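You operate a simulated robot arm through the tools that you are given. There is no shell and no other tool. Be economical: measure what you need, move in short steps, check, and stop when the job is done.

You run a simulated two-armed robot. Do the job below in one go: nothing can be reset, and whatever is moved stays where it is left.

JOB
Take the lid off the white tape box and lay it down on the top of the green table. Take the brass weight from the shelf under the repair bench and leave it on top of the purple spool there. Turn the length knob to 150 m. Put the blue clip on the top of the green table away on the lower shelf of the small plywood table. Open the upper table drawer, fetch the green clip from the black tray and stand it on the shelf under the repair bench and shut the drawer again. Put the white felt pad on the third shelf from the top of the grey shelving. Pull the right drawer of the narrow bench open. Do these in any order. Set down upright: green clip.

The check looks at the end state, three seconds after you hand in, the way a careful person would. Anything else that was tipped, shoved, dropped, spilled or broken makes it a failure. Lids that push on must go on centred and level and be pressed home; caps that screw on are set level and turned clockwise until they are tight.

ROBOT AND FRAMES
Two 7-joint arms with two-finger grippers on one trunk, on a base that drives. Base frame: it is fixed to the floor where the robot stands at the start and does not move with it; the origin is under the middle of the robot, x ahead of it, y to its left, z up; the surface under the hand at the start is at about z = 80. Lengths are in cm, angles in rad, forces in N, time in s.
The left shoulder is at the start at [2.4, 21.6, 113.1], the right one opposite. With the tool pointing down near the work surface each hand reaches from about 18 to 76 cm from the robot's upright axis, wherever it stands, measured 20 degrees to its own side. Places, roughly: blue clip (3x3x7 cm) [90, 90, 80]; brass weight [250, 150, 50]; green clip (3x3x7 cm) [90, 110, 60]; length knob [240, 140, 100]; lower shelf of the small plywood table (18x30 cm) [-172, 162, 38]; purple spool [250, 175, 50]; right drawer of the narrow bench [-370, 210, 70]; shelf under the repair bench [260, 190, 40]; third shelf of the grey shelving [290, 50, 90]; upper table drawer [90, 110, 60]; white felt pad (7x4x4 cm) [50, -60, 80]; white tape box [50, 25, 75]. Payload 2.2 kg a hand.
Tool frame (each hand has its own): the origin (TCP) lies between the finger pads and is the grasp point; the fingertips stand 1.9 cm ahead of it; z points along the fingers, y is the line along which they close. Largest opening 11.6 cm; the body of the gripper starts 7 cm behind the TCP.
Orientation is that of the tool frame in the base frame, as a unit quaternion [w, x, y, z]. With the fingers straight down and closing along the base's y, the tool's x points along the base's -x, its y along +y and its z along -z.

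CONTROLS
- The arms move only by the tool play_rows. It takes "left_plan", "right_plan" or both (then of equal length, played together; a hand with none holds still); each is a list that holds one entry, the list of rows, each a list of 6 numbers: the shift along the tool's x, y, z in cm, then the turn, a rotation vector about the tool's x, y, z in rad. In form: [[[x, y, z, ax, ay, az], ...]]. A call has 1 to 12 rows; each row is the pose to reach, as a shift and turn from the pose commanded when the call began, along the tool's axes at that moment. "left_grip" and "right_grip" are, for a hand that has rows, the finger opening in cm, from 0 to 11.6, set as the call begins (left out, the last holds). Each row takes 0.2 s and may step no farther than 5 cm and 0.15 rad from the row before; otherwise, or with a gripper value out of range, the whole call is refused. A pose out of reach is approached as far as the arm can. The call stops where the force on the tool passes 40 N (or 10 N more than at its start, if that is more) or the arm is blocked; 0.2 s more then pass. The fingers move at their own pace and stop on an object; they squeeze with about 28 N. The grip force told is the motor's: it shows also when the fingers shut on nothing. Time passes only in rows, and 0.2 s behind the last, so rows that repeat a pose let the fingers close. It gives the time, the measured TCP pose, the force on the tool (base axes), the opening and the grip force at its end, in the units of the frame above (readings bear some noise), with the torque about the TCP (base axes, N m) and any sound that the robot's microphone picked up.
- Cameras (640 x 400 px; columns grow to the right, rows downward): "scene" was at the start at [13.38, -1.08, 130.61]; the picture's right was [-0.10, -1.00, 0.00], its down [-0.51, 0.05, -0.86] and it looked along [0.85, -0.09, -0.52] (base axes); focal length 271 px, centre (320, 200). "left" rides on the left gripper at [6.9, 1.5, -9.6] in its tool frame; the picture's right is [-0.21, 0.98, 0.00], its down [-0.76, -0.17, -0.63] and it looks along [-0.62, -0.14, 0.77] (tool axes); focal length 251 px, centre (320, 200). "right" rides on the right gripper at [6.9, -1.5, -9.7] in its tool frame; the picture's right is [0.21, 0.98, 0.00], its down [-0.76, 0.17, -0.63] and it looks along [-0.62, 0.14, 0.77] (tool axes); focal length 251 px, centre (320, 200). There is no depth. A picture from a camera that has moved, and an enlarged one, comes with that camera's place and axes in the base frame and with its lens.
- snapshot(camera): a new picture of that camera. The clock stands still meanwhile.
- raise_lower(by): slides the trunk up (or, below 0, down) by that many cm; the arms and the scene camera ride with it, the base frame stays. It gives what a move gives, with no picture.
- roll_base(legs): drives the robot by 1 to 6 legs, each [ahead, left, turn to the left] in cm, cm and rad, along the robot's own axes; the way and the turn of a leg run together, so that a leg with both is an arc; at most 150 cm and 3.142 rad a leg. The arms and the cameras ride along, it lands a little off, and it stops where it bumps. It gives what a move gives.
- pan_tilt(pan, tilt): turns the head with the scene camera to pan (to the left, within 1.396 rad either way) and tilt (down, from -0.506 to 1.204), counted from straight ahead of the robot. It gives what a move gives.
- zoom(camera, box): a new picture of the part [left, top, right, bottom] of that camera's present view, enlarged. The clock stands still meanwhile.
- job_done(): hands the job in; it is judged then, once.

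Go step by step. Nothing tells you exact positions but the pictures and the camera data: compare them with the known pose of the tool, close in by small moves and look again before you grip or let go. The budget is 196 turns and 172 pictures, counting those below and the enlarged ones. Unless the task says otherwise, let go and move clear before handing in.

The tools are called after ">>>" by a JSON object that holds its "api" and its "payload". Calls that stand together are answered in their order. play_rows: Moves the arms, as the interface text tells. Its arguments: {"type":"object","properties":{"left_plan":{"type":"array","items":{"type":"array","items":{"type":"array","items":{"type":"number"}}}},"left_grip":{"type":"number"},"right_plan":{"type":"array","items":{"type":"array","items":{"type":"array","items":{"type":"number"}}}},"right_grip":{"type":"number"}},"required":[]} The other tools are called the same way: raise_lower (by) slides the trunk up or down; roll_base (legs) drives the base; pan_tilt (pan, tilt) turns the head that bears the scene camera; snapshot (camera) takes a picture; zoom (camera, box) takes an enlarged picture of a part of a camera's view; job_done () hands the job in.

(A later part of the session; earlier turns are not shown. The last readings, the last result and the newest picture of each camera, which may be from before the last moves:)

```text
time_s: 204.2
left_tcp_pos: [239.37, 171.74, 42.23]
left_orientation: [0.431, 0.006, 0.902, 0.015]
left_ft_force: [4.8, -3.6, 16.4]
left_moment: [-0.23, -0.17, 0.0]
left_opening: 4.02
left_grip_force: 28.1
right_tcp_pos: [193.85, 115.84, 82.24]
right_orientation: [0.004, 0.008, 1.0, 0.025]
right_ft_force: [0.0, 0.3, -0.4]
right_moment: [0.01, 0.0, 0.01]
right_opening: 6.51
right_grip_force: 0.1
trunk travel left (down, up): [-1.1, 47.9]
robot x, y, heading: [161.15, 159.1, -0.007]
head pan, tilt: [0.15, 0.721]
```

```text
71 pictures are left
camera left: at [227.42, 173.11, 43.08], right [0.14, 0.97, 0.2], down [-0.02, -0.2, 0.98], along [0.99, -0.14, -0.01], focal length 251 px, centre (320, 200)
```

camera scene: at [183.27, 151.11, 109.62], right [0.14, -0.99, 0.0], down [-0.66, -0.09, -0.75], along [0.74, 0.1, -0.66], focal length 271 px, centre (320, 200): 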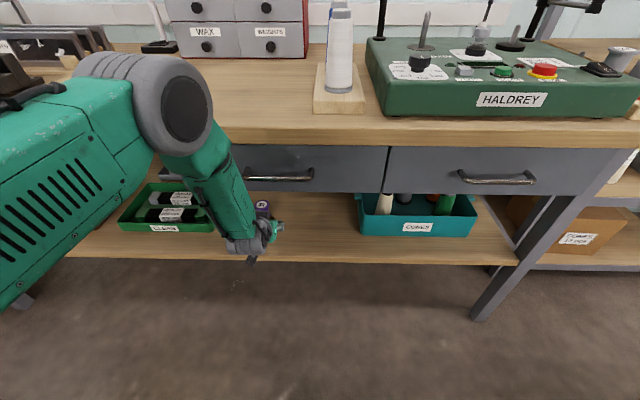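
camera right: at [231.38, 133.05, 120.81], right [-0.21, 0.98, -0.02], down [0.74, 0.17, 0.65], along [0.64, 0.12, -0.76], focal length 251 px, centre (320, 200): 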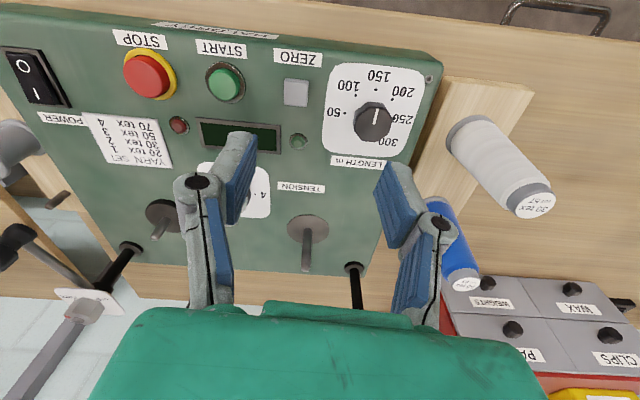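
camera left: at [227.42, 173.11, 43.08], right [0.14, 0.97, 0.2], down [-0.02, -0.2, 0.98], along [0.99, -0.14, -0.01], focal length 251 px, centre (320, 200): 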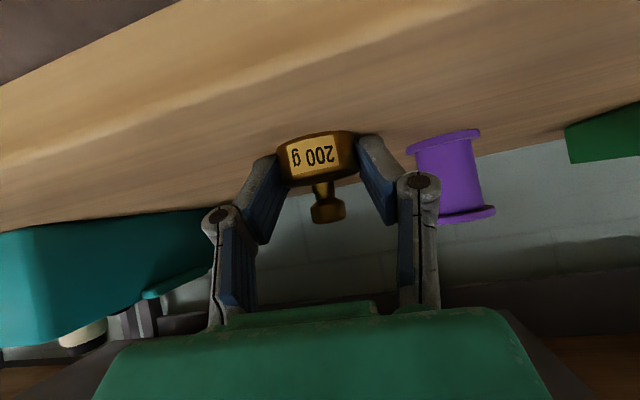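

Weight is down; release, back out, flatten the hand to ~20° and re-approach.

>>> {"api": "play_rows", "payload": {"left_plan": [[[0, 0, 0, 0, 0, 0], [0, 0, 0, 0, 0, 0], [0, 0, -3, 0, 0, 0], [0, 0, -7, 0, 0, 0], [0, 0, -10, 0, 0, 0]]], "left_grip": 7}}

>>> {"api": "play_rows", "payload": {"left_plan": [[[0, 0, 0, 0, -0.11, 0], [0, 0, 0, 0, -0.22, 0], [0, 0, 0, 0, -0.33, 0], [0, 0, 0, 0, -0.33, 0]]]}}

>>> {"api": "snapshot", "payload": {"camera": "left"}}

```text
time_s: 205.3
left_tcp_pos: [231.13, 171.78, 48.47]
left_orientation: [0.43, 0.007, 0.903, 0.014]
left_ft_force: [-0.4, -0.8, -0.1]
left_moment: [0.02, 0.0, 0.01]
left_opening: 7.01
left_grip_force: 0.0
right_tcp_pos: [193.79, 115.82, 82.31]
right_orientation: [0.004, 0.008, 1.0, 0.024]
right_ft_force: [0.0, -0.6, 0.2]
right_moment: [0.0, -0.01, 0.01]
right_opening: 6.5
right_grip_force: 0.1
trunk travel left (down, up): [-1.1, 47.9]
robot x, y, heading: [161.2, 158.89, -0.014]
head pan, tilt: [0.15, 0.721]
```

```text
time_s: 206.3
left_tcp_pos: [231.19, 171.74, 48.31]
left_orientation: [0.572, 0.009, 0.82, 0.014]
left_ft_force: [0.3, 0.5, 0.0]
left_moment: [-0.04, 0.01, 0.02]
left_opening: 6.98
left_grip_force: 0.0
right_tcp_pos: [193.95, 115.83, 82.3]
right_orientation: [0.004, 0.009, 1.0, 0.023]
right_ft_force: [0.4, -0.4, 0.4]
right_moment: [0.01, 0.0, -0.01]
right_opening: 6.47
right_grip_force: 0.1
trunk travel left (down, up): [-1.1, 47.9]
robot x, y, heading: [161.2, 158.86, -0.011]
head pan, tilt: [0.15, 0.721]
```

```text
70 pictures are left
camera left: at [219.79, 173.16, 45.28], right [0.07, 0.97, 0.23], down [-0.33, -0.2, 0.92], along [0.94, -0.15, 0.31], focal length 251 px, centre (320, 200)
```

left: 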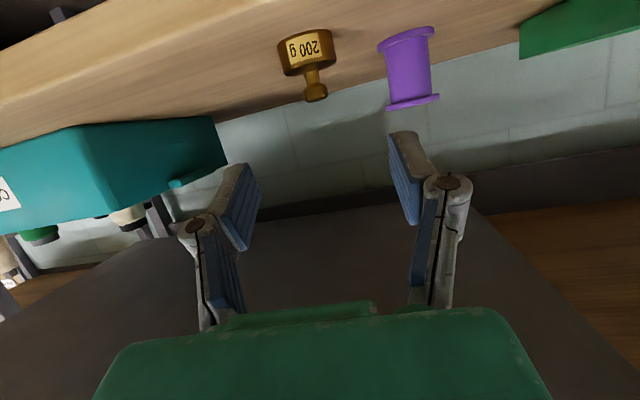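

>>> {"api": "play_rows", "payload": {"left_plan": [[[2, 0, 2, 0, 0, 0], [3, 0, 5, 0, 0, 0], [3, 0, 8, 0, 0, 0], [3, 0, 9.8, 0, 0, 0], [3, 0, 9.8, 0, 0, 0]]]}}

>>> {"api": "snapshot", "payload": {"camera": "left"}}

```text
time_s: 207.6
left_tcp_pos: [239.58, 171.81, 41.84]
left_orientation: [0.57, 0.01, 0.821, 0.012]
left_ft_force: [0.3, -0.5, 0.9]
left_moment: [-0.02, -0.03, -0.01]
left_opening: 6.99
left_grip_force: 0.0
right_tcp_pos: [193.97, 115.81, 82.1]
right_orientation: [0.003, 0.008, 1.0, 0.024]
right_ft_force: [-0.2, 0.4, -1.3]
right_moment: [0.0, 0.01, -0.02]
right_opening: 6.48
right_grip_force: 0.0
trunk travel left (down, up): [-1.1, 47.9]
robot x, y, heading: [161.66, 158.67, -0.014]
head pan, tilt: [0.15, 0.721]
```

```text
69 pictures are left
camera left: at [228.23, 173.22, 38.84], right [0.08, 0.97, 0.23], down [-0.33, -0.2, 0.92], along [0.94, -0.15, 0.31], focal length 251 px, centre (320, 200)
```

left: 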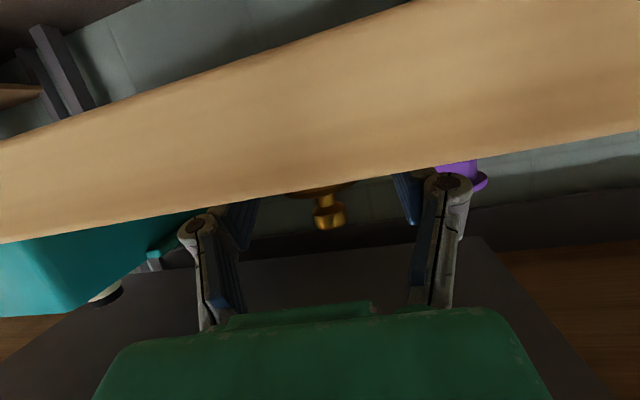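

>>> {"api": "play_rows", "payload": {"left_plan": [[[0, 0, 0, 0, 0, 0], [0, 0, 0, 0, 0, 0], [0, 0, 0, 0, 0, 0]]], "left_grip": 0}}

>>> {"api": "play_rows", "payload": {"left_plan": [[[-3, 0, -1.1, 0, 0, 0], [-6.5, 0, -2.4, 0, 0, 0], [-9.4, 0, -3.5, 0, 0, 0], [-9.4, 3, -3.5, 0, 0, 0], [-9.4, 6, -3.5, 0, 0, 0], [-9.4, 9, -3.5, 0, 0, 0], [-9.4, 9, -3.5, 0, 0, 0]]]}}

>>> {"api": "snapshot", "payload": {"camera": "left"}}

```text
time_s: 208.3
left_tcp_pos: [239.66, 171.73, 41.86]
left_orientation: [0.571, 0.01, 0.821, 0.012]
left_ft_force: [0.0, -1.2, 0.2]
left_moment: [0.05, -0.04, -0.03]
left_opening: 3.74
left_grip_force: 28.0
right_tcp_pos: [193.96, 115.7, 82.18]
right_orientation: [0.004, 0.009, 1.0, 0.025]
right_ft_force: [-0.3, -0.7, 0.3]
right_moment: [-0.05, -0.01, -0.01]
right_opening: 6.46
right_grip_force: 0.1
trunk travel left (down, up): [-1.1, 47.9]
robot x, y, heading: [161.62, 158.75, -0.013]
head pan, tilt: [0.15, 0.721]
```

```text
time_s: 209.9
left_tcp_pos: [239.38, 179.37, 52.35]
left_orientation: [0.571, 0.006, 0.821, 0.018]
left_ft_force: [0.6, 0.5, -1.7]
left_moment: [0.01, 0.06, 0.0]
left_opening: 3.72
left_grip_force: 27.3
left hand out of reach, approached as far as the arm can: row 6, 7
right_tcp_pos: [193.86, 115.93, 82.25]
right_orientation: [0.004, 0.008, 1.0, 0.025]
right_ft_force: [0.7, 0.1, 0.3]
right_moment: [-0.03, 0.0, 0.03]
right_opening: 6.49
right_grip_force: 0.1
trunk travel left (down, up): [-1.1, 47.9]
robot x, y, heading: [161.23, 158.92, -0.014]
head pan, tilt: [0.15, 0.721]
```

```text
68 pictures are left
camera left: at [227.98, 180.82, 49.29], right [0.06, 0.97, 0.24], down [-0.33, -0.2, 0.92], along [0.94, -0.14, 0.3], focal length 251 px, centre (320, 200)
```

left: 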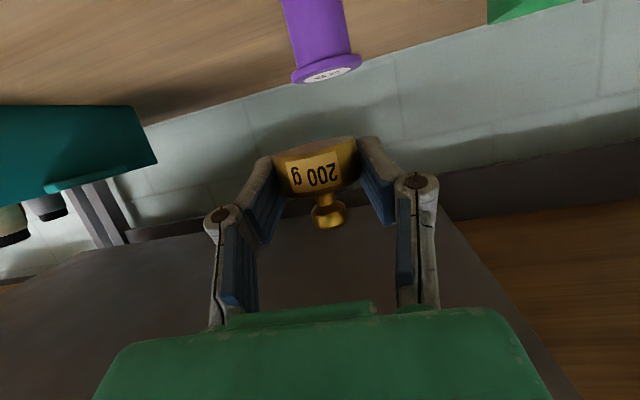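

>>> {"api": "roll_base", "payload": {"legs": [[0, 5, 0], [7.5, 0, 0]]}}

>>> {"api": "play_rows", "payload": {"left_plan": [[[0, 0, 0, 0, 0, 0], [0, 0, 0, 0, 0, 0], [0, 0, 0, 0, 0, 0], [0, 0, 0, 0, 0, 0], [0, 0, 0, 0, 0, 0], [0, 0, 0, 0, 0, 0], [0, 0, 0, 0, 0, 0]]]}}

>>> {"api": "snapshot", "payload": {"camera": "left"}}

>>> {"api": "zoom", "payload": {"camera": "scene", "box": [200, 130, 400, 270]}}

```text
time_s: 211.5
left_tcp_pos: [247.19, 183.53, 52.41]
left_orientation: [0.57, 0.009, 0.821, 0.022]
left_ft_force: [0.4, -1.3, -2.0]
left_moment: [0.01, -0.03, 0.04]
left_opening: 3.73
left_grip_force: 28.1
right_tcp_pos: [201.69, 119.64, 81.88]
right_orientation: [0.005, 0.009, 0.999, 0.03]
right_ft_force: [0.8, -0.8, -0.2]
right_moment: [0.13, 0.01, -0.01]
right_opening: 6.5
right_grip_force: 0.1
trunk travel left (down, up): [-1.1, 47.9]
robot x, y, heading: [168.88, 163.5, -0.012]
head pan, tilt: [0.15, 0.721]
```

```text
time_s: 213.1
left_tcp_pos: [246.89, 182.42, 53.05]
left_orientation: [0.572, 0.013, 0.82, 0.026]
left_ft_force: [0.5, -0.6, -1.5]
left_moment: [0.01, 0.05, 0.1]
left_opening: 3.74
left_grip_force: 28.0
right_tcp_pos: [201.32, 118.4, 81.54]
right_orientation: [0.007, 0.01, 0.999, 0.035]
right_ft_force: [-0.7, 0.0, -0.8]
right_moment: [0.08, -0.02, 0.03]
right_opening: 6.52
right_grip_force: 0.2
trunk travel left (down, up): [-1.1, 47.9]
robot x, y, heading: [168.82, 163.06, -0.014]
head pan, tilt: [0.15, 0.721]
```

```text
67 pictures are left
camera left: at [235.52, 183.78, 49.99], right [0.07, 0.96, 0.26], down [-0.33, -0.22, 0.92], along [0.94, -0.15, 0.31], focal length 251 px, centre (320, 200)
```

left: 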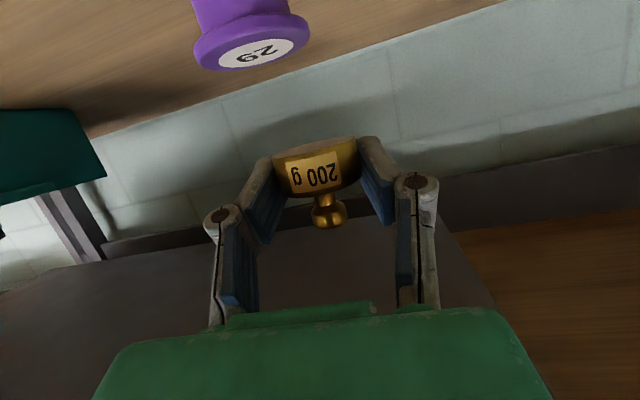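

```text
2.86 times, centred on (300, 200) of scene
camera zoom: at [181.62, 163.01, 102.63], right [0.14, -0.99, -0.01], down [-0.66, -0.08, -0.75], along [0.74, 0.11, -0.66], focal length 773 px, centre (377, 200)
```

zoom: 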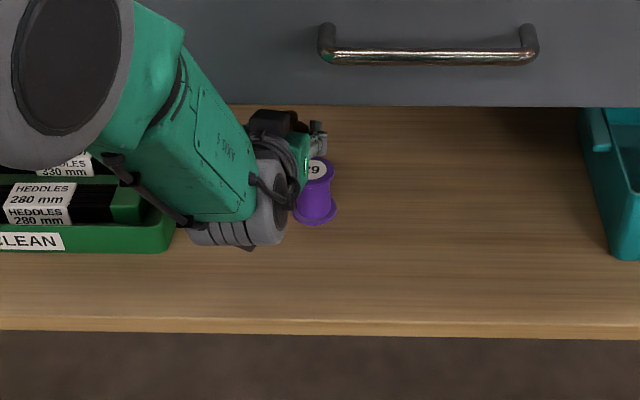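

>>> {"api": "play_rows", "payload": {"left_plan": [[[0, 0, 0, 0, 0, 0], [0, 0, 0, 0, 0, 0], [0, 0, 0, 0, 0, 0], [0, 0, 0, 0, 0, 0], [0, 0, 0, 0, 0, 0], [0, 0, 0, 0, 0, 0], [0, 0, 0, 0, 0, 0], [0, 0, 0, 0, 0, 0], [0, 0, 0, 0, 0, 0], [0, 0, 0, 0, 0, 0]]]}}

>>> {"api": "play_rows", "payload": {"left_plan": [[[0, 0, 0, 0, 0, 0], [0, 0, 0, 0, 0, 0], [0, 0, 0, 0, 0, 0], [0, 0, 0, 0, 0, 0], [0, 0, 0, 0, 0, 0]]]}}

>>> {"api": "play_rows", "payload": {"left_plan": [[[0, 0, 0, 0, 0, 0], [0, 0, 0, 0, 0, 0], [0, 0, 0, 0, 0, 0], [0, 0, 0, 0, 0, 0], [0, 0, 0, 0, 0, 0]]]}}

```text
time_s: 215.3
left_tcp_pos: [247.03, 183.48, 52.71]
left_orientation: [0.572, 0.008, 0.82, 0.023]
left_ft_force: [0.1, -0.6, -1.6]
left_moment: [0.01, 0.01, 0.0]
left_opening: 3.74
left_grip_force: 28.4
right_tcp_pos: [201.44, 119.53, 81.92]
right_orientation: [0.006, 0.009, 0.999, 0.03]
right_ft_force: [0.4, 1.2, -0.6]
right_moment: [0.02, -0.01, -0.01]
right_opening: 6.5
right_grip_force: 0.2
trunk travel left (down, up): [-1.1, 47.9]
robot x, y, heading: [168.8, 163.15, -0.008]
head pan, tilt: [0.15, 0.721]
```

```text
time_s: 216.5
left_tcp_pos: [246.89, 183.48, 52.72]
left_orientation: [0.572, 0.008, 0.82, 0.022]
left_ft_force: [0.6, -0.1, -1.4]
left_moment: [0.0, 0.01, 0.0]
left_opening: 3.72
left_grip_force: 28.5
right_tcp_pos: [201.35, 119.69, 81.88]
right_orientation: [0.006, 0.009, 1.0, 0.029]
right_ft_force: [-0.8, 0.7, 0.2]
right_moment: [-0.03, 0.01, -0.04]
right_opening: 6.51
right_grip_force: 0.0
trunk travel left (down, up): [-1.1, 47.9]
robot x, y, heading: [168.99, 163.31, -0.011]
head pan, tilt: [0.15, 0.721]
```

```text
time_s: 217.7
left_tcp_pos: [246.96, 183.46, 52.59]
left_orientation: [0.572, 0.008, 0.82, 0.023]
left_ft_force: [-0.4, 0.8, -2.2]
left_moment: [0.02, 0.01, 0.02]
left_opening: 3.72
left_grip_force: 28.3
right_tcp_pos: [201.37, 119.57, 81.97]
right_orientation: [0.006, 0.009, 1.0, 0.029]
right_ft_force: [-0.1, -0.7, -0.6]
right_moment: [-0.01, 0.01, 0.04]
right_opening: 6.51
right_grip_force: 0.0
trunk travel left (down, up): [-1.1, 47.9]
robot x, y, heading: [168.91, 163.43, -0.008]
head pan, tilt: [0.15, 0.721]
```

>>> {"api": "play_rows", "payload": {"left_plan": [[[-0.4, -1.4, 0.8, 0, 0, 0], [-0.7, -2.8, 1.5, 0, 0, 0], [0.7, -2.8, 2, 0, 0, 0], [0.7, -2.8, 2, 0, 0, 0], [0.7, -2.8, 2, 0, 0, 0], [0.7, -2.8, 2, 0, 0, 0]]]}}

>>> {"api": "snapshot", "payload": {"camera": "left"}}

>>> {"api": "zoom", "payload": {"camera": "scene", "box": [240, 150, 360, 230]}}

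```text
time_s: 219.1
left_tcp_pos: [248.74, 180.73, 51.34]
left_orientation: [0.573, 0.009, 0.82, 0.022]
left_ft_force: [-0.3, -1.3, -2.0]
left_moment: [-0.01, 0.02, 0.01]
left_opening: 3.71
left_grip_force: 28.2
right_tcp_pos: [201.21, 119.79, 81.87]
right_orientation: [0.005, 0.009, 0.999, 0.03]
right_ft_force: [0.9, 0.7, 0.4]
right_moment: [-0.01, -0.01, 0.0]
right_opening: 6.5
right_grip_force: 0.0
trunk travel left (down, up): [-1.1, 47.9]
robot x, y, heading: [168.63, 163.22, -0.007]
head pan, tilt: [0.15, 0.721]
```

```text
65 pictures are left
camera left: at [237.29, 182.12, 48.36], right [0.06, 0.97, 0.25], down [-0.33, -0.21, 0.92], along [0.94, -0.14, 0.31], focal length 251 px, centre (320, 200)
```

left: 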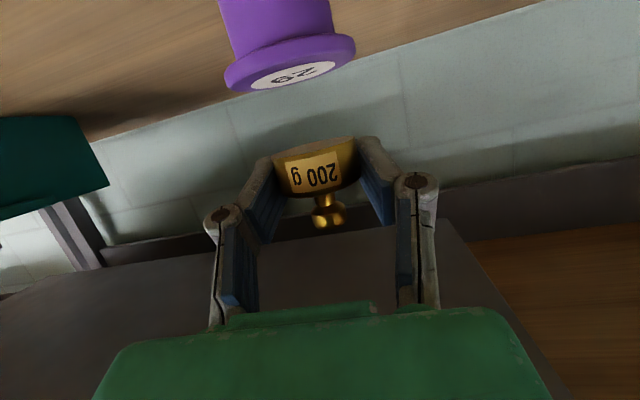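

```text
5.00 times, centred on (300, 190) of scene
camera zoom: at [181.65, 164.27, 102.62], right [0.14, -0.99, 0.0], down [-0.66, -0.09, -0.75], along [0.74, 0.1, -0.66], focal length 1353 px, centre (420, 250)
```

zoom: 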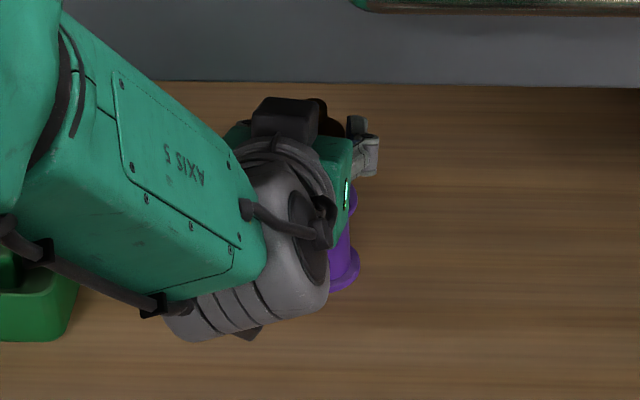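

Aligned over the spool (≈[248.2,180.7], top ≈46.6). Lower gently to contact.

>>> {"api": "play_rows", "payload": {"left_plan": [[[0.9, -0.2, 0, 0, 0, 0], [1.7, -0.3, 0.3, 0, 0, 0], [2.3, -0.3, 0.5, 0, 0, 0], [2.6, -0.3, 0.6, 0, 0, 0], [2.8, -0.3, 0.7, 0, 0, 0], [2.8, -0.3, 0.7, 0, 0, 0]]]}}

>>> {"api": "snapshot", "payload": {"camera": "left"}}

```text
time_s: 220.5
left_tcp_pos: [248.4, 180.58, 48.41]
left_orientation: [0.573, 0.009, 0.819, 0.022]
left_ft_force: [0.2, 0.1, -2.9]
left_moment: [-0.02, 0.0, 0.02]
left_opening: 3.71
left_grip_force: 27.9
right_tcp_pos: [201.39, 119.62, 81.93]
right_orientation: [0.005, 0.009, 0.999, 0.03]
right_ft_force: [0.0, -0.3, -0.3]
right_moment: [0.0, 0.0, 0.05]
right_opening: 6.49
right_grip_force: 0.0
trunk travel left (down, up): [-1.1, 47.9]
robot x, y, heading: [169.17, 163.17, -0.014]
head pan, tilt: [0.15, 0.721]
```

```text
63 pictures are left
camera left: at [236.91, 181.96, 45.39], right [0.06, 0.97, 0.25], down [-0.33, -0.21, 0.92], along [0.94, -0.14, 0.31], focal length 251 px, centre (320, 200)
```

left: 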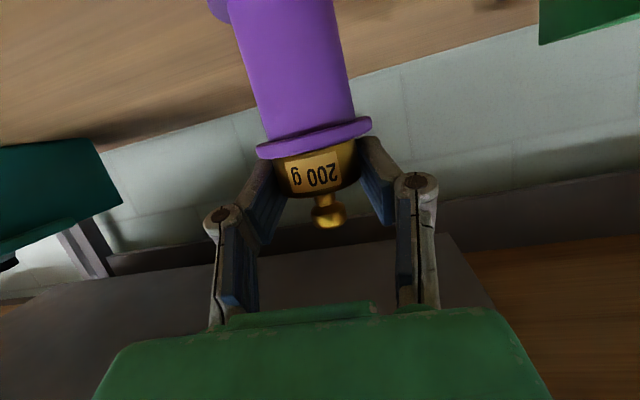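

>>> {"api": "play_rows", "payload": {"left_plan": [[[0.2, 0, 0.1, 0, 0, 0], [0.4, 0, 0.15, 0, 0, 0], [0.4, 0, 0.15, 0, 0, 0]]]}}

```text
time_s: 221.3
left_tcp_pos: [248.47, 180.57, 48.25]
left_orientation: [0.574, 0.01, 0.819, 0.021]
left_ft_force: [0.4, -1.2, 12.8]
left_moment: [-0.23, 0.05, 0.01]
left_opening: 3.71
left_grip_force: 27.7
right_tcp_pos: [201.38, 119.53, 82.02]
right_orientation: [0.009, 0.008, 1.0, 0.029]
right_ft_force: [-0.5, -0.3, 0.5]
right_moment: [-0.01, 0.01, 0.04]
right_opening: 6.48
right_grip_force: 0.1
trunk travel left (down, up): [-1.1, 47.9]
robot x, y, heading: [168.68, 163.36, -0.008]
head pan, tilt: [0.15, 0.721]
```

>>> {"api": "play_rows", "payload": {"left_plan": [[[-0.25, 0, -0.1, 0, 0, 0], [-0.25, 0, -0.1, 0, 0, 0]]]}}

>>> {"api": "play_rows", "payload": {"left_plan": [[[0, 0, 0, 0, 0, 0], [0, 0, 0, 0, 0, 0], [-0.3, 0, -3, 0, 0, 0], [-0.5, 0, -7, 0, 0, 0], [-0.5, 0, -11, 0, 0, 0], [-0.5, 0, -15, 0, 0, 0]]], "left_grip": 6.5}}

>>> {"api": "snapshot", "payload": {"camera": "left"}}

```text
time_s: 221.9
left_tcp_pos: [248.28, 180.55, 48.19]
left_orientation: [0.573, 0.009, 0.82, 0.022]
left_ft_force: [3.9, -0.7, 9.0]
left_moment: [-0.22, -0.17, 0.04]
left_opening: 3.69
left_grip_force: 27.9
right_tcp_pos: [201.37, 119.54, 81.92]
right_orientation: [0.007, 0.009, 1.0, 0.029]
right_ft_force: [-0.2, -0.1, -0.6]
right_moment: [0.05, -0.01, -0.03]
right_opening: 6.49
right_grip_force: 0.1
trunk travel left (down, up): [-1.1, 47.9]
robot x, y, heading: [168.94, 163.45, -0.011]
head pan, tilt: [0.15, 0.721]
```

```text
time_s: 223.3
left_tcp_pos: [234.09, 180.25, 54.01]
left_orientation: [0.572, 0.009, 0.82, 0.022]
left_ft_force: [0.2, 0.6, 0.4]
left_moment: [-0.01, 0.0, -0.03]
left_opening: 6.49
left_grip_force: 0.0
right_tcp_pos: [201.26, 119.54, 81.93]
right_orientation: [0.006, 0.009, 0.999, 0.03]
right_ft_force: [-0.4, -0.7, 0.1]
right_moment: [-0.01, 0.02, -0.01]
right_opening: 6.5
right_grip_force: 0.1
trunk travel left (down, up): [-1.1, 47.9]
robot x, y, heading: [169.21, 163.34, -0.012]
head pan, tilt: [0.15, 0.721]
```

```text
62 pictures are left
camera left: at [222.74, 181.64, 50.93], right [0.06, 0.97, 0.25], down [-0.33, -0.21, 0.92], along [0.94, -0.14, 0.31], focal length 251 px, centre (320, 200)
```

left: 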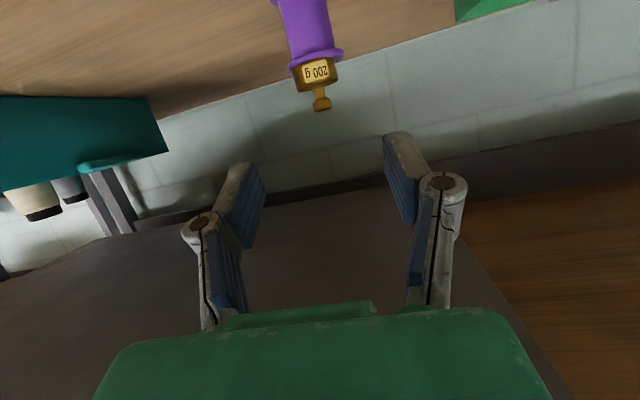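

The weight stands on the spool. Now back away, retract the left hand to a carry pose, raise the trunk and go to the table's left end for the drawer.

>>> {"api": "roll_base", "payload": {"legs": [[-25, 0, 0]]}}

>>> {"api": "raise_lower", "payload": {"by": 20}}

>>> {"api": "play_rows", "payload": {"left_plan": [[[-1, 0, -3.5, 0, 0.12, 0], [-3, 0, -7, 0, 0.24, 0], [-5.5, 0, -10.5, 0, 0.36, 0], [-8.5, 0, -14, 0, 0.48, 0], [-11.5, 0, -17.5, 0, 0.6, 0], [-14.5, 0, -21, 0, 0.72, 0], [-17, 0, -24, 0, 0.84, 0], [-19, 0, -27, 0, 0.96, 0], [-21, 0, -29, 0, 1.08, 0], [-23, 0, -31, 0, 1.2, 0]]]}}

>>> {"api": "pan_tilt", "payload": {"pan": 0.1, "tilt": 0.7}}

>>> {"api": "snapshot", "payload": {"camera": "scene"}}

```text
time_s: 225.1
left_tcp_pos: [208.94, 180.72, 53.94]
left_orientation: [0.572, 0.008, 0.82, 0.023]
left_ft_force: [0.4, -0.2, 0.7]
left_moment: [-0.04, 0.03, -0.03]
left_opening: 6.49
left_grip_force: 0.1
right_tcp_pos: [176.27, 119.91, 81.91]
right_orientation: [0.007, 0.008, 1.0, 0.029]
right_ft_force: [-0.5, -0.4, -0.1]
right_moment: [-0.03, -0.01, 0.01]
right_opening: 6.5
right_grip_force: 0.1
trunk travel left (down, up): [-1.1, 47.9]
robot x, y, heading: [143.4, 163.6, -0.008]
head pan, tilt: [0.15, 0.721]
```

```text
time_s: 227.3
left_tcp_pos: [208.94, 180.67, 74.05]
left_orientation: [0.573, 0.007, 0.819, 0.023]
left_ft_force: [0.6, -0.4, 0.3]
left_moment: [0.04, -0.01, 0.03]
left_opening: 6.5
left_grip_force: 0.1
right_tcp_pos: [176.1, 119.93, 101.87]
right_orientation: [0.004, 0.006, 1.0, 0.029]
right_ft_force: [0.1, -0.9, 0.1]
right_moment: [0.0, -0.01, 0.01]
right_opening: 6.52
right_grip_force: 0.1
trunk travel left (down, up): [-21.1, 27.9]
robot x, y, heading: [143.42, 163.57, -0.006]
head pan, tilt: [0.15, 0.721]
```

```text
time_s: 229.5
left_tcp_pos: [187.6, 179.05, 106.41]
left_orientation: [0.01, -0.005, 1.0, 0.024]
left_ft_force: [-0.2, 0.1, 0.1]
left_moment: [0.01, -0.02, -0.03]
left_opening: 6.5
left_grip_force: 0.0
right_tcp_pos: [176.1, 119.79, 101.95]
right_orientation: [0.005, 0.007, 1.0, 0.03]
right_ft_force: [-0.6, 1.0, 0.2]
right_moment: [0.0, 0.03, 0.0]
right_opening: 6.5
right_grip_force: 0.1
trunk travel left (down, up): [-21.1, 27.9]
robot x, y, heading: [143.85, 163.53, -0.01]
head pan, tilt: [0.15, 0.721]
```

```text
time_s: 230.1
left_tcp_pos: [187.59, 179.16, 106.29]
left_orientation: [0.012, -0.006, 1.0, 0.023]
left_ft_force: [0.0, -0.6, -0.4]
left_moment: [0.01, 0.02, -0.01]
left_opening: 6.5
left_grip_force: 0.0
right_tcp_pos: [176.05, 119.99, 101.92]
right_orientation: [0.005, 0.007, 1.0, 0.03]
right_ft_force: [0.1, -0.2, 0.4]
right_moment: [-0.03, 0.01, 0.0]
right_opening: 6.48
right_grip_force: 0.1
trunk travel left (down, up): [-21.1, 27.9]
robot x, y, heading: [143.73, 163.64, -0.006]
head pan, tilt: [0.099, 0.7]
```

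```text
61 pictures are left
camera scene: at [156.51, 164.12, 122.82], right [0.09, -1.0, 0.0], down [-0.64, -0.06, -0.76], along [0.76, 0.07, -0.65], focal length 271 px, centre (320, 200)
```

scene: 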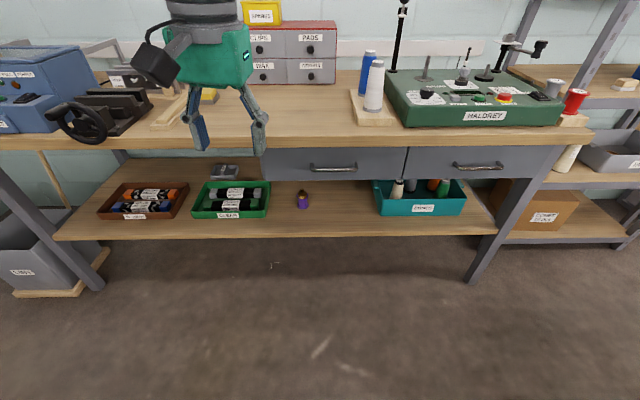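

>>> {"api": "roll_base", "payload": {"legs": [[0, 52, 0], [0, 0, -1.565], [0, -52, 0]]}}

>>> {"api": "pan_tilt", "payload": {"pan": 0.0, "tilt": 0.8}}

>>> {"api": "snapshot", "payload": {"camera": "scene"}}

```text
time_s: 239.7
left_tcp_pos: [107.92, 172.71, 106.24]
left_orientation: [0.022, 0.703, 0.711, 0.007]
left_ft_force: [0.2, -0.2, -0.1]
left_moment: [-0.02, 0.02, 0.02]
left_opening: 6.48
left_grip_force: 0.0
right_tcp_pos: [48.74, 184.44, 102.3]
right_orientation: [0.026, 0.713, 0.701, 0.014]
right_ft_force: [-0.5, 0.2, -0.5]
right_moment: [0.02, 0.01, -0.03]
right_opening: 6.5
right_grip_force: 0.1
trunk travel left (down, up): [-21.1, 27.9]
robot x, y, heading: [91.97, 216.69, -1.577]
head pan, tilt: [0.099, 0.7]
```

```text
time_s: 240.3
left_tcp_pos: [109.06, 172.86, 106.26]
left_orientation: [0.02, 0.703, 0.711, 0.005]
left_ft_force: [0.1, 0.0, -0.1]
left_moment: [0.02, 0.07, -0.03]
left_opening: 6.51
left_grip_force: 0.0
right_tcp_pos: [49.83, 184.46, 102.55]
right_orientation: [0.021, 0.713, 0.7, 0.012]
right_ft_force: [0.9, -0.2, 0.3]
right_moment: [-0.05, 0.06, 0.0]
right_opening: 6.47
right_grip_force: 0.1
trunk travel left (down, up): [-21.1, 27.9]
robot x, y, heading: [92.98, 216.68, -1.582]
head pan, tilt: [0.0, 0.799]
```

```text
60 pictures are left
camera scene: at [94.48, 204.13, 121.98], right [-1.0, 0.01, 0.02], down [-0.01, 0.72, -0.7], along [-0.02, -0.7, -0.72], focal length 271 px, centre (320, 200)
```

scene: 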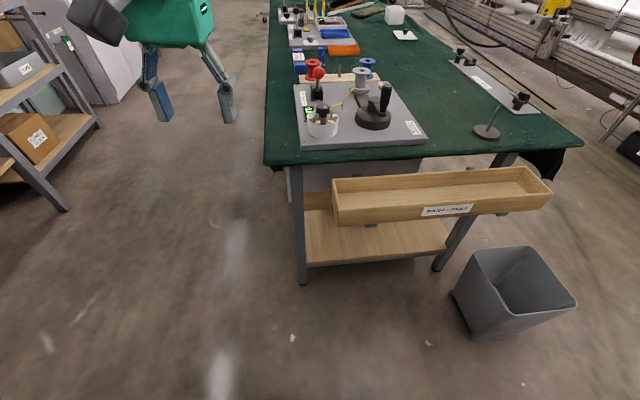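

>>> {"api": "zoom", "payload": {"camera": "scene", "box": [260, 140, 480, 290]}}

```text
2.67 times, centred on (370, 215) of scene
camera zoom: at [94.48, 204.13, 121.98], right [-1.0, 0.01, 0.02], down [-0.01, 0.72, -0.7], along [-0.02, -0.7, -0.72], focal length 722 px, centre (187, 160)
```

zoom: 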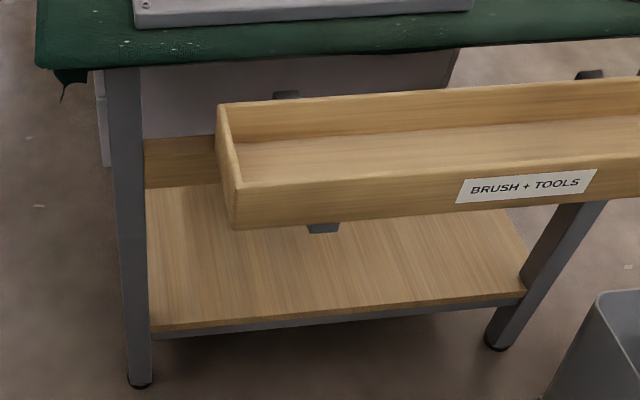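

The drawer unit sits behind, fronted towards the far aisle (+x). I'll drive round to face it.

>>> {"api": "roll_base", "payload": {"legs": [[0, 75, 0], [110, 0, 0], [0, 0, -1.56]]}}

>>> {"api": "pan_tilt", "payload": {"pan": 0.0, "tilt": 0.8}}

>>> {"api": "snapshot", "payload": {"camera": "scene"}}

```text
time_s: 253.4
left_tcp_pos: [121.4, 95.36, 106.8]
left_orientation: [0.043, 0.999, -0.001, -0.013]
left_ft_force: [-0.7, 1.3, 0.1]
left_moment: [-0.21, -0.04, 0.03]
left_opening: 6.5
left_grip_force: 0.0
right_tcp_pos: [133.74, 154.2, 100.03]
right_orientation: [0.048, 0.999, -0.015, -0.003]
right_ft_force: [1.2, 3.0, -0.9]
right_moment: [-0.21, 0.08, 0.01]
right_opening: 6.48
right_grip_force: 0.2
trunk travel left (down, up): [-21.1, 27.9]
robot x, y, heading: [165.19, 106.03, 3.126]
head pan, tilt: [0.0, 0.799]
```

```text
time_s: 254.0
left_tcp_pos: [121.76, 93.5, 106.58]
left_orientation: [0.03, 0.999, -0.003, -0.013]
left_ft_force: [-0.9, 0.6, -0.1]
left_moment: [-0.08, 0.03, -0.01]
left_opening: 6.53
left_grip_force: 0.1
right_tcp_pos: [133.9, 152.44, 101.45]
right_orientation: [0.036, 0.999, -0.016, -0.006]
right_ft_force: [-1.2, 0.3, -0.7]
right_moment: [-0.09, 0.01, 0.0]
right_opening: 6.5
right_grip_force: 0.1
trunk travel left (down, up): [-21.1, 27.9]
robot x, y, heading: [164.93, 107.1, 3.124]
head pan, tilt: [0.0, 0.799]
```

```text
58 pictures are left
camera scene: at [153.04, 107.01, 121.99], right [0.02, 1.0, 0.0], down [0.72, -0.01, -0.69], along [-0.69, 0.01, -0.72], focal length 271 px, centre (320, 200)
```

scene: 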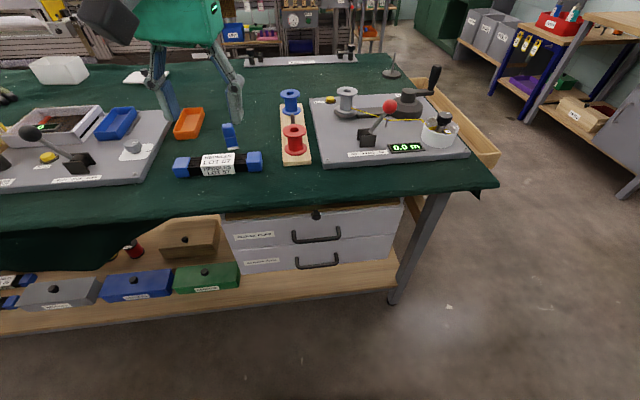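

Both drawers face me here; upper handle near [110,106.6,63], blue clip at [93.4,84.4]. Back a little, lower, and turn the left hand horizontal for the handle.

>>> {"api": "roll_base", "payload": {"legs": [[-8, 0, 0]]}}

>>> {"api": "play_rows", "payload": {"left_plan": [[[0, -1, 2, 0, -0.143, 0], [0, -2, 4, 0, -0.286, 0], [0, -3, 6, 0, -0.43, 0], [0, -4, 8.5, 0, -0.57, 0], [0, -5, 11, 0, -0.715, 0], [0, -6, 14, 0, -0.86, 0], [0, -7, 17, 0, -1.0, 0], [0, -8, 20, 0, -1.145, 0], [0, -9, 23, 0, -1.29, 0], [0, -10, 26, 0, -1.43, 0], [0, -11, 29, 0, -1.57, 0], [0, -11, 29, 0, -1.57, 0]]]}}

>>> {"api": "snapshot", "payload": {"camera": "scene"}}

>>> {"api": "snapshot", "payload": {"camera": "left"}}

```text
time_s: 255.1
left_tcp_pos: [129.86, 95.09, 106.91]
left_orientation: [0.038, 0.999, -0.003, -0.015]
left_ft_force: [0.8, 2.7, 0.7]
left_moment: [-0.17, 0.05, 0.01]
left_opening: 6.49
left_grip_force: 0.0
right_tcp_pos: [142.13, 153.89, 100.27]
right_orientation: [0.045, 0.999, -0.016, 0.003]
right_ft_force: [0.8, 1.2, -0.4]
right_moment: [-0.12, 0.05, 0.0]
right_opening: 6.48
right_grip_force: 0.1
trunk travel left (down, up): [-21.1, 27.9]
robot x, y, heading: [173.16, 107.55, 3.123]
head pan, tilt: [0.0, 0.799]
```

```text
time_s: 257.7
left_tcp_pos: [128.08, 101.81, 77.04]
left_orientation: [-0.013, -0.697, 0.019, 0.717]
left_ft_force: [0.5, -0.3, 1.1]
left_moment: [0.02, 0.0, -0.01]
left_opening: 6.47
left_grip_force: 0.0
left hand out of reach, approached as far as the arm can: row 5, 11, 12
right_tcp_pos: [142.27, 150.86, 101.1]
right_orientation: [0.029, 0.999, -0.018, 0.013]
right_ft_force: [-0.1, -0.5, -0.9]
right_moment: [0.01, 0.01, -0.01]
right_opening: 6.49
right_grip_force: 0.1
trunk travel left (down, up): [-21.1, 27.9]
robot x, y, heading: [173.33, 107.27, 3.126]
head pan, tilt: [0.0, 0.799]
```

```text
57 pictures are left
camera scene: at [161.09, 108.92, 121.98], right [0.02, 1.0, -0.01], down [0.72, -0.02, -0.7], along [-0.7, 0.0, -0.72], focal length 271 px, centre (320, 200)
```

scene: 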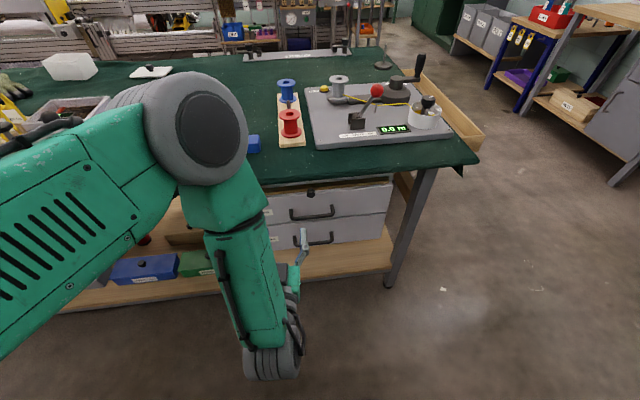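

```text
56 pictures are left
camera left: at [137.52, 99.73, 69.99], right [0.0, -0.97, 0.26], down [0.66, 0.2, 0.73], along [-0.76, 0.17, 0.63], focal length 251 px, centre (320, 200)
```

left: 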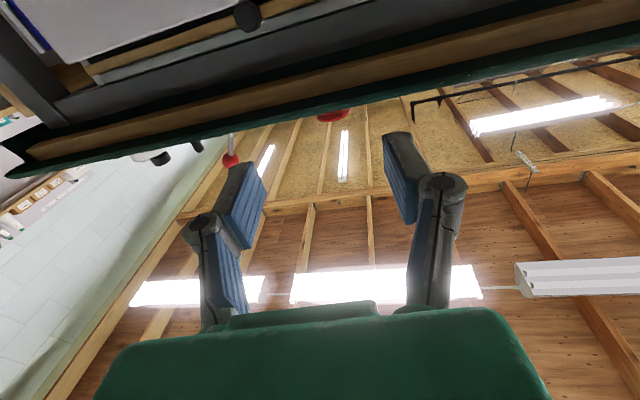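

>>> {"api": "play_rows", "payload": {"left_plan": [[[0, 0, 0, 0, 0, 0.143], [0, 0, 0, 0, 0, 0.286], [0, 0, 0, 0, 0, 0.43], [0, 0, 0, 0, 0, 0.57], [0, 0, 0, 0, 0, 0.715], [0, 0, 0, 0, 0, 0.86], [0, 0, 0, 0, 0, 1.0], [0, 0, 0, 0, 0, 1.145], [0, 0, 0, 0, 0, 1.29], [0, 0, 0, 0, 0, 1.43], [0, 0, 0, 0, 0, 1.57], [0, 0, 0, 0, 0, 1.57]]]}}

>>> {"api": "snapshot", "payload": {"camera": "left"}}

>>> {"api": "zoom", "payload": {"camera": "scene", "box": [220, 160, 420, 290]}}

```text
time_s: 260.3
left_tcp_pos: [127.95, 100.4, 76.93]
left_orientation: [0.514, 0.484, -0.503, -0.499]
left_ft_force: [-0.8, -0.5, -0.9]
left_moment: [0.0, 0.0, -0.01]
left_opening: 6.5
left_grip_force: 0.0
right_tcp_pos: [142.26, 149.23, 101.7]
right_orientation: [0.024, 1.0, -0.016, 0.01]
right_ft_force: [0.4, -0.5, 0.6]
right_moment: [0.03, -0.02, -0.02]
right_opening: 6.5
right_grip_force: 0.0
trunk travel left (down, up): [-21.1, 27.9]
robot x, y, heading: [172.9, 106.65, 3.122]
head pan, tilt: [0.0, 0.799]
```

```text
55 pictures are left
camera left: at [137.62, 93.27, 78.48], right [0.03, 0.25, 0.97], down [0.63, 0.75, -0.21], along [-0.78, 0.62, -0.14], focal length 251 px, centre (320, 200)
```

left: 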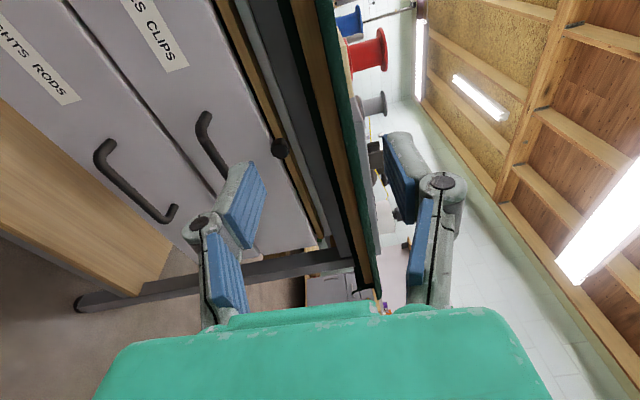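

```text
3.08 times, centred on (320, 225) of scene
camera zoom: at [161.0, 106.33, 121.99], right [0.02, 1.0, 0.0], down [0.72, -0.01, -0.69], along [-0.69, 0.02, -0.72], focal length 833 px, centre (320, 123)
```

zoom: 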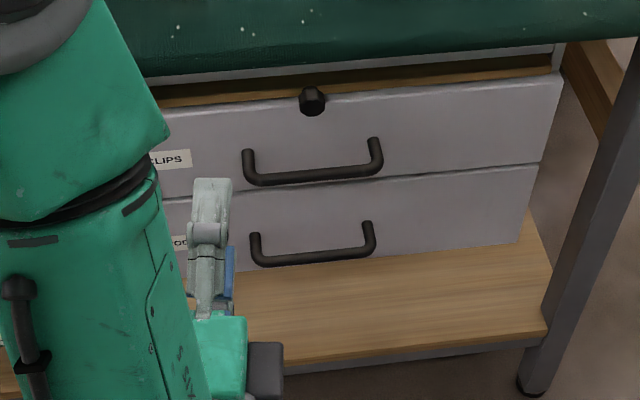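

Upper drawer handle is at about [112.8, 107.3, 65], bar along y. Move in front of it with fingers closing vertically.

>>> {"api": "play_rows", "payload": {"left_plan": [[[-1.7, -3, 1, 0, 0, 0], [-3.4, -6, 2.5, 0, 0, 0], [-5.2, -9, 4, 0, 0, 0], [-7, -11.9, 6, 0, 0, 0], [-7, -11.9, 7.5, 0, 0, 0], [-7, -11.9, 7.5, 0, 0, 0]]]}}

>>> {"api": "snapshot", "payload": {"camera": "left"}}

>>> {"api": "zoom", "payload": {"camera": "scene", "box": [220, 160, 420, 290]}}

```text
time_s: 261.7
left_tcp_pos: [120.43, 108.96, 65.04]
left_orientation: [0.518, 0.478, -0.507, -0.497]
left_ft_force: [0.4, 0.1, -0.6]
left_moment: [0.0, -0.03, 0.01]
left_opening: 6.48
left_grip_force: 0.0
right_tcp_pos: [142.38, 151.56, 101.03]
right_orientation: [0.033, 0.999, -0.016, 0.009]
right_ft_force: [-0.1, -0.3, -0.7]
right_moment: [-0.01, -0.03, 0.06]
right_opening: 6.51
right_grip_force: 0.1
trunk travel left (down, up): [-21.1, 27.9]
robot x, y, heading: [173.28, 107.64, 3.117]
head pan, tilt: [0.0, 0.799]
```

```text
53 pictures are left
camera left: at [130.11, 101.74, 66.71], right [0.03, 0.26, 0.96], down [0.63, 0.74, -0.22], along [-0.77, 0.62, -0.14], focal length 251 px, centre (320, 200)
```

left: 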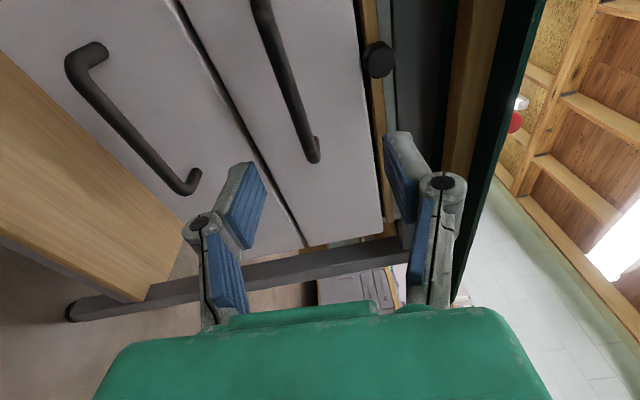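

```text
3.08 times, centred on (320, 225) of scene
camera zoom: at [161.04, 108.73, 121.98], right [0.02, 1.0, -0.01], down [0.72, -0.02, -0.69], along [-0.69, 0.01, -0.72], focal length 833 px, centre (320, 123)
```

zoom: 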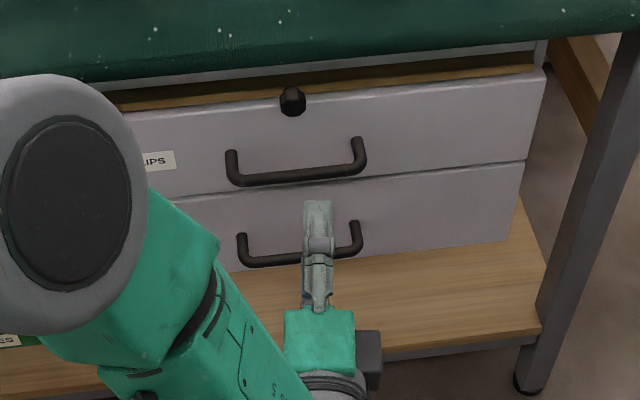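

>>> {"api": "play_rows", "payload": {"left_plan": [[[0.8, -0.8, 3, 0, 0, 0], [1.5, -0.8, 6, 0, 0, 0], [1.5, -0.8, 7.8, 0, 0, 0], [1.5, -0.8, 7.8, 0, 0, 0]]]}}

>>> {"api": "snapshot", "payload": {"camera": "left"}}

```text
time_s: 262.7
left_tcp_pos: [112.33, 106.48, 64.42]
left_orientation: [0.515, 0.482, -0.504, -0.498]
left_ft_force: [0.4, -0.2, 0.0]
left_moment: [0.01, 0.02, 0.0]
left_opening: 6.46
left_grip_force: 0.1
right_tcp_pos: [142.4, 150.13, 101.39]
right_orientation: [0.027, 0.999, -0.016, 0.01]
right_ft_force: [-0.6, 0.7, 0.4]
right_moment: [0.05, 0.02, 0.0]
right_opening: 6.51
right_grip_force: 0.1
trunk travel left (down, up): [-21.1, 27.9]
robot x, y, heading: [173.0, 106.95, 3.125]
head pan, tilt: [0.0, 0.799]
```

```text
51 pictures are left
camera left: at [122.02, 99.38, 66.15], right [0.03, 0.25, 0.97], down [0.63, 0.75, -0.21], along [-0.78, 0.62, -0.14], focal length 251 px, centre (320, 200)
```

left: 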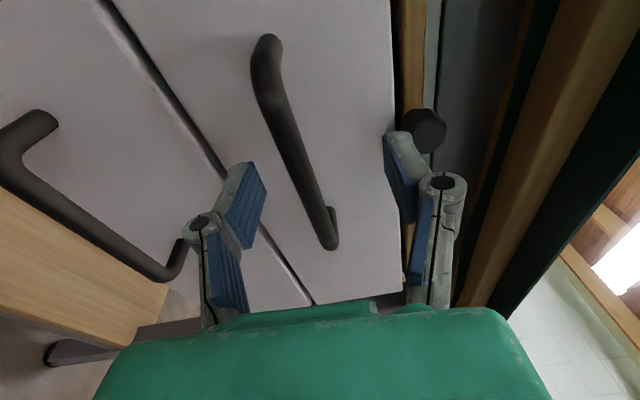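

>>> {"api": "play_rows", "payload": {"left_plan": [[[0, -0.8, 0.3, 0, 0, 0], [0, -0.8, 0.3, 0, 0, 0], [0, -0.8, 0.3, 0, 0, 0], [0, -0.8, 0.3, 0, 0, 0]]], "left_grip": 0}}

>>> {"api": "play_rows", "payload": {"left_plan": [[[0, 0, -2, 0, 0, 0], [0, 0, -4, 0, 0, 0], [0, 0, -6, 0, 0, 0], [0, 0, -8, 0, 0, 0]]]}}

>>> {"api": "snapshot", "payload": {"camera": "scene"}}

```text
time_s: 263.7
left_tcp_pos: [112.19, 106.21, 63.65]
left_orientation: [0.517, 0.483, -0.503, -0.497]
left_ft_force: [0.5, -25.7, -4.2]
left_moment: [0.33, 0.02, 0.09]
left_opening: 0.88
left_grip_force: 36.4
right_tcp_pos: [142.23, 150.1, 101.65]
right_orientation: [0.028, 0.999, -0.017, 0.007]
right_ft_force: [-0.3, 0.3, 0.2]
right_moment: [0.03, 0.03, 0.02]
right_opening: 6.48
right_grip_force: 0.2
trunk travel left (down, up): [-21.1, 27.9]
robot x, y, heading: [173.02, 106.98, 3.122]
head pan, tilt: [0.0, 0.799]
```

```text
time_s: 264.7
left_tcp_pos: [120.36, 107.14, 63.68]
left_orientation: [0.514, 0.478, -0.505, -0.502]
left_ft_force: [-2.2, 16.0, 9.4]
left_moment: [0.31, 0.1, -0.19]
left_opening: 0.8
left_grip_force: 35.7
right_tcp_pos: [142.38, 151.04, 101.35]
right_orientation: [0.03, 0.999, -0.017, 0.006]
right_ft_force: [-0.4, -0.2, 0.3]
right_moment: [0.02, 0.01, -0.04]
right_opening: 6.5
right_grip_force: 0.0
trunk travel left (down, up): [-21.1, 27.9]
robot x, y, heading: [173.18, 107.67, 3.123]
head pan, tilt: [0.0, 0.799]
```

```text
50 pictures are left
camera scene: at [161.14, 107.91, 122.01], right [0.02, 1.0, -0.01], down [0.72, -0.02, -0.7], along [-0.7, 0.01, -0.72], focal length 271 px, centre (320, 200)
```

scene: 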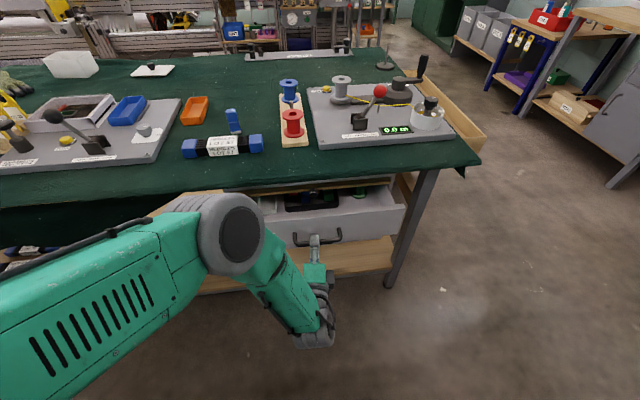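

The drawer opens; a black tray is visible inside. Pull it further.

>>> {"api": "play_rows", "payload": {"left_plan": [[[0, 0, -2.5, 0, 0, 0], [0, 0, -5, 0, 0, 0], [0, 0, -7.5, 0, 0, 0], [0, 0, -10, 0, 0, 0], [0, 0, -12.5, 0, 0, 0]]]}}

>>> {"api": "snapshot", "payload": {"camera": "scene"}}

```text
time_s: 265.4
left_tcp_pos: [125.28, 106.57, 63.72]
left_orientation: [0.513, 0.478, -0.5, -0.508]
left_ft_force: [-5.7, 20.9, 5.4]
left_moment: [0.14, 0.26, 0.03]
left_opening: 0.13
left_grip_force: 30.8
right_tcp_pos: [142.31, 150.06, 101.29]
right_orientation: [0.025, 0.999, -0.018, 0.013]
right_ft_force: [0.5, -0.6, 0.4]
right_moment: [-0.02, -0.02, 0.01]
right_opening: 6.49
right_grip_force: 0.0
trunk travel left (down, up): [-21.1, 27.9]
robot x, y, heading: [173.13, 106.81, 3.121]
head pan, tilt: [0.0, 0.799]
stopped in row 3 (left hand): the force on the tool passed its limit at 44 N (the readings are from after the stop); the commanded pose is now the measured one
```

```text
49 pictures are left
camera scene: at [161.0, 107.77, 121.97], right [0.02, 1.0, 0.0], down [0.72, -0.02, -0.69], along [-0.69, 0.01, -0.72], focal length 271 px, centre (320, 200)
```

scene: 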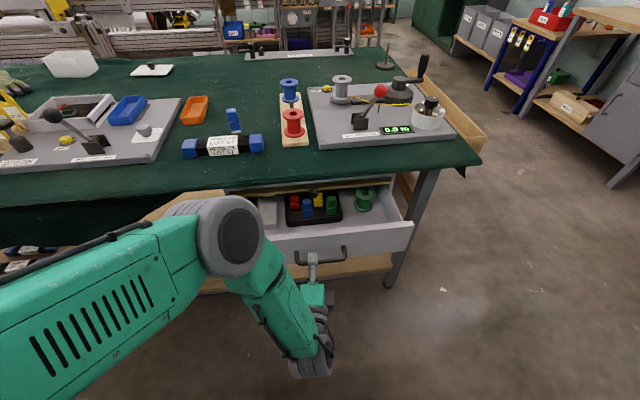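

>>> {"api": "zoom", "payload": {"camera": "scene", "box": [240, 170, 420, 280]}}

```text
3.56 times, centred on (330, 225) of scene
camera zoom: at [161.0, 107.77, 121.97], right [0.02, 1.0, 0.0], down [0.72, -0.02, -0.69], along [-0.69, 0.01, -0.72], focal length 962 px, centre (284, 111)
```

zoom: 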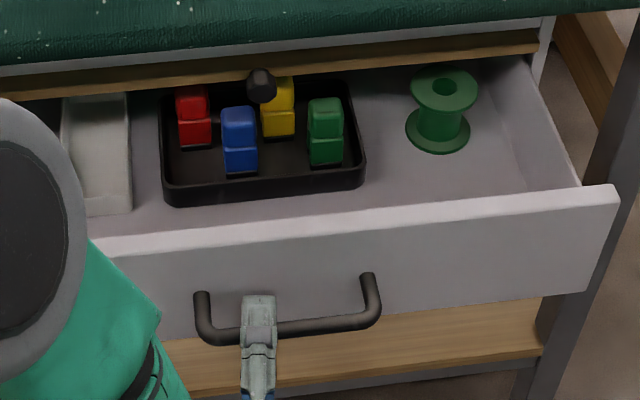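

The green clip stands in the tray at ≈[107.2,112]. It is just under the table edge, so I'll regrip the handle and pull more.

>>> {"api": "play_rows", "payload": {"left_plan": [[[0, 0, 0, 0, 0, 0], [0, 0, 0, 0, 0, 0], [0, 0, 0, 0, 0, 0]]], "left_grip": 5}}

>>> {"api": "snapshot", "payload": {"camera": "left"}}

```text
time_s: 266.2
left_tcp_pos: [125.38, 106.4, 63.6]
left_orientation: [0.516, 0.479, -0.5, -0.504]
left_ft_force: [0.7, 0.0, -0.3]
left_moment: [0.02, 0.01, 0.02]
left_opening: 5.01
left_grip_force: 0.1
right_tcp_pos: [142.5, 150.27, 101.4]
right_orientation: [0.027, 0.999, -0.017, 0.012]
right_ft_force: [-0.4, -0.4, -0.4]
right_moment: [0.04, 0.01, 0.02]
right_opening: 6.48
right_grip_force: 0.1
trunk travel left (down, up): [-21.1, 27.9]
robot x, y, heading: [172.92, 107.37, 3.121]
head pan, tilt: [0.0, 0.799]
```

```text
47 pictures are left
camera left: at [135.03, 99.35, 65.12], right [0.04, 0.25, 0.97], down [0.63, 0.74, -0.22], along [-0.77, 0.62, -0.13], focal length 251 px, centre (320, 200)
```

left: 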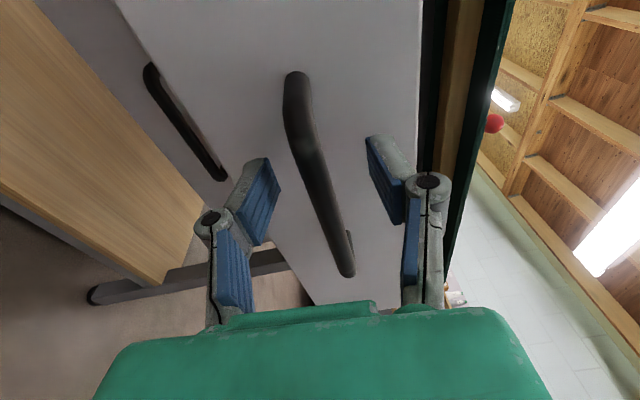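

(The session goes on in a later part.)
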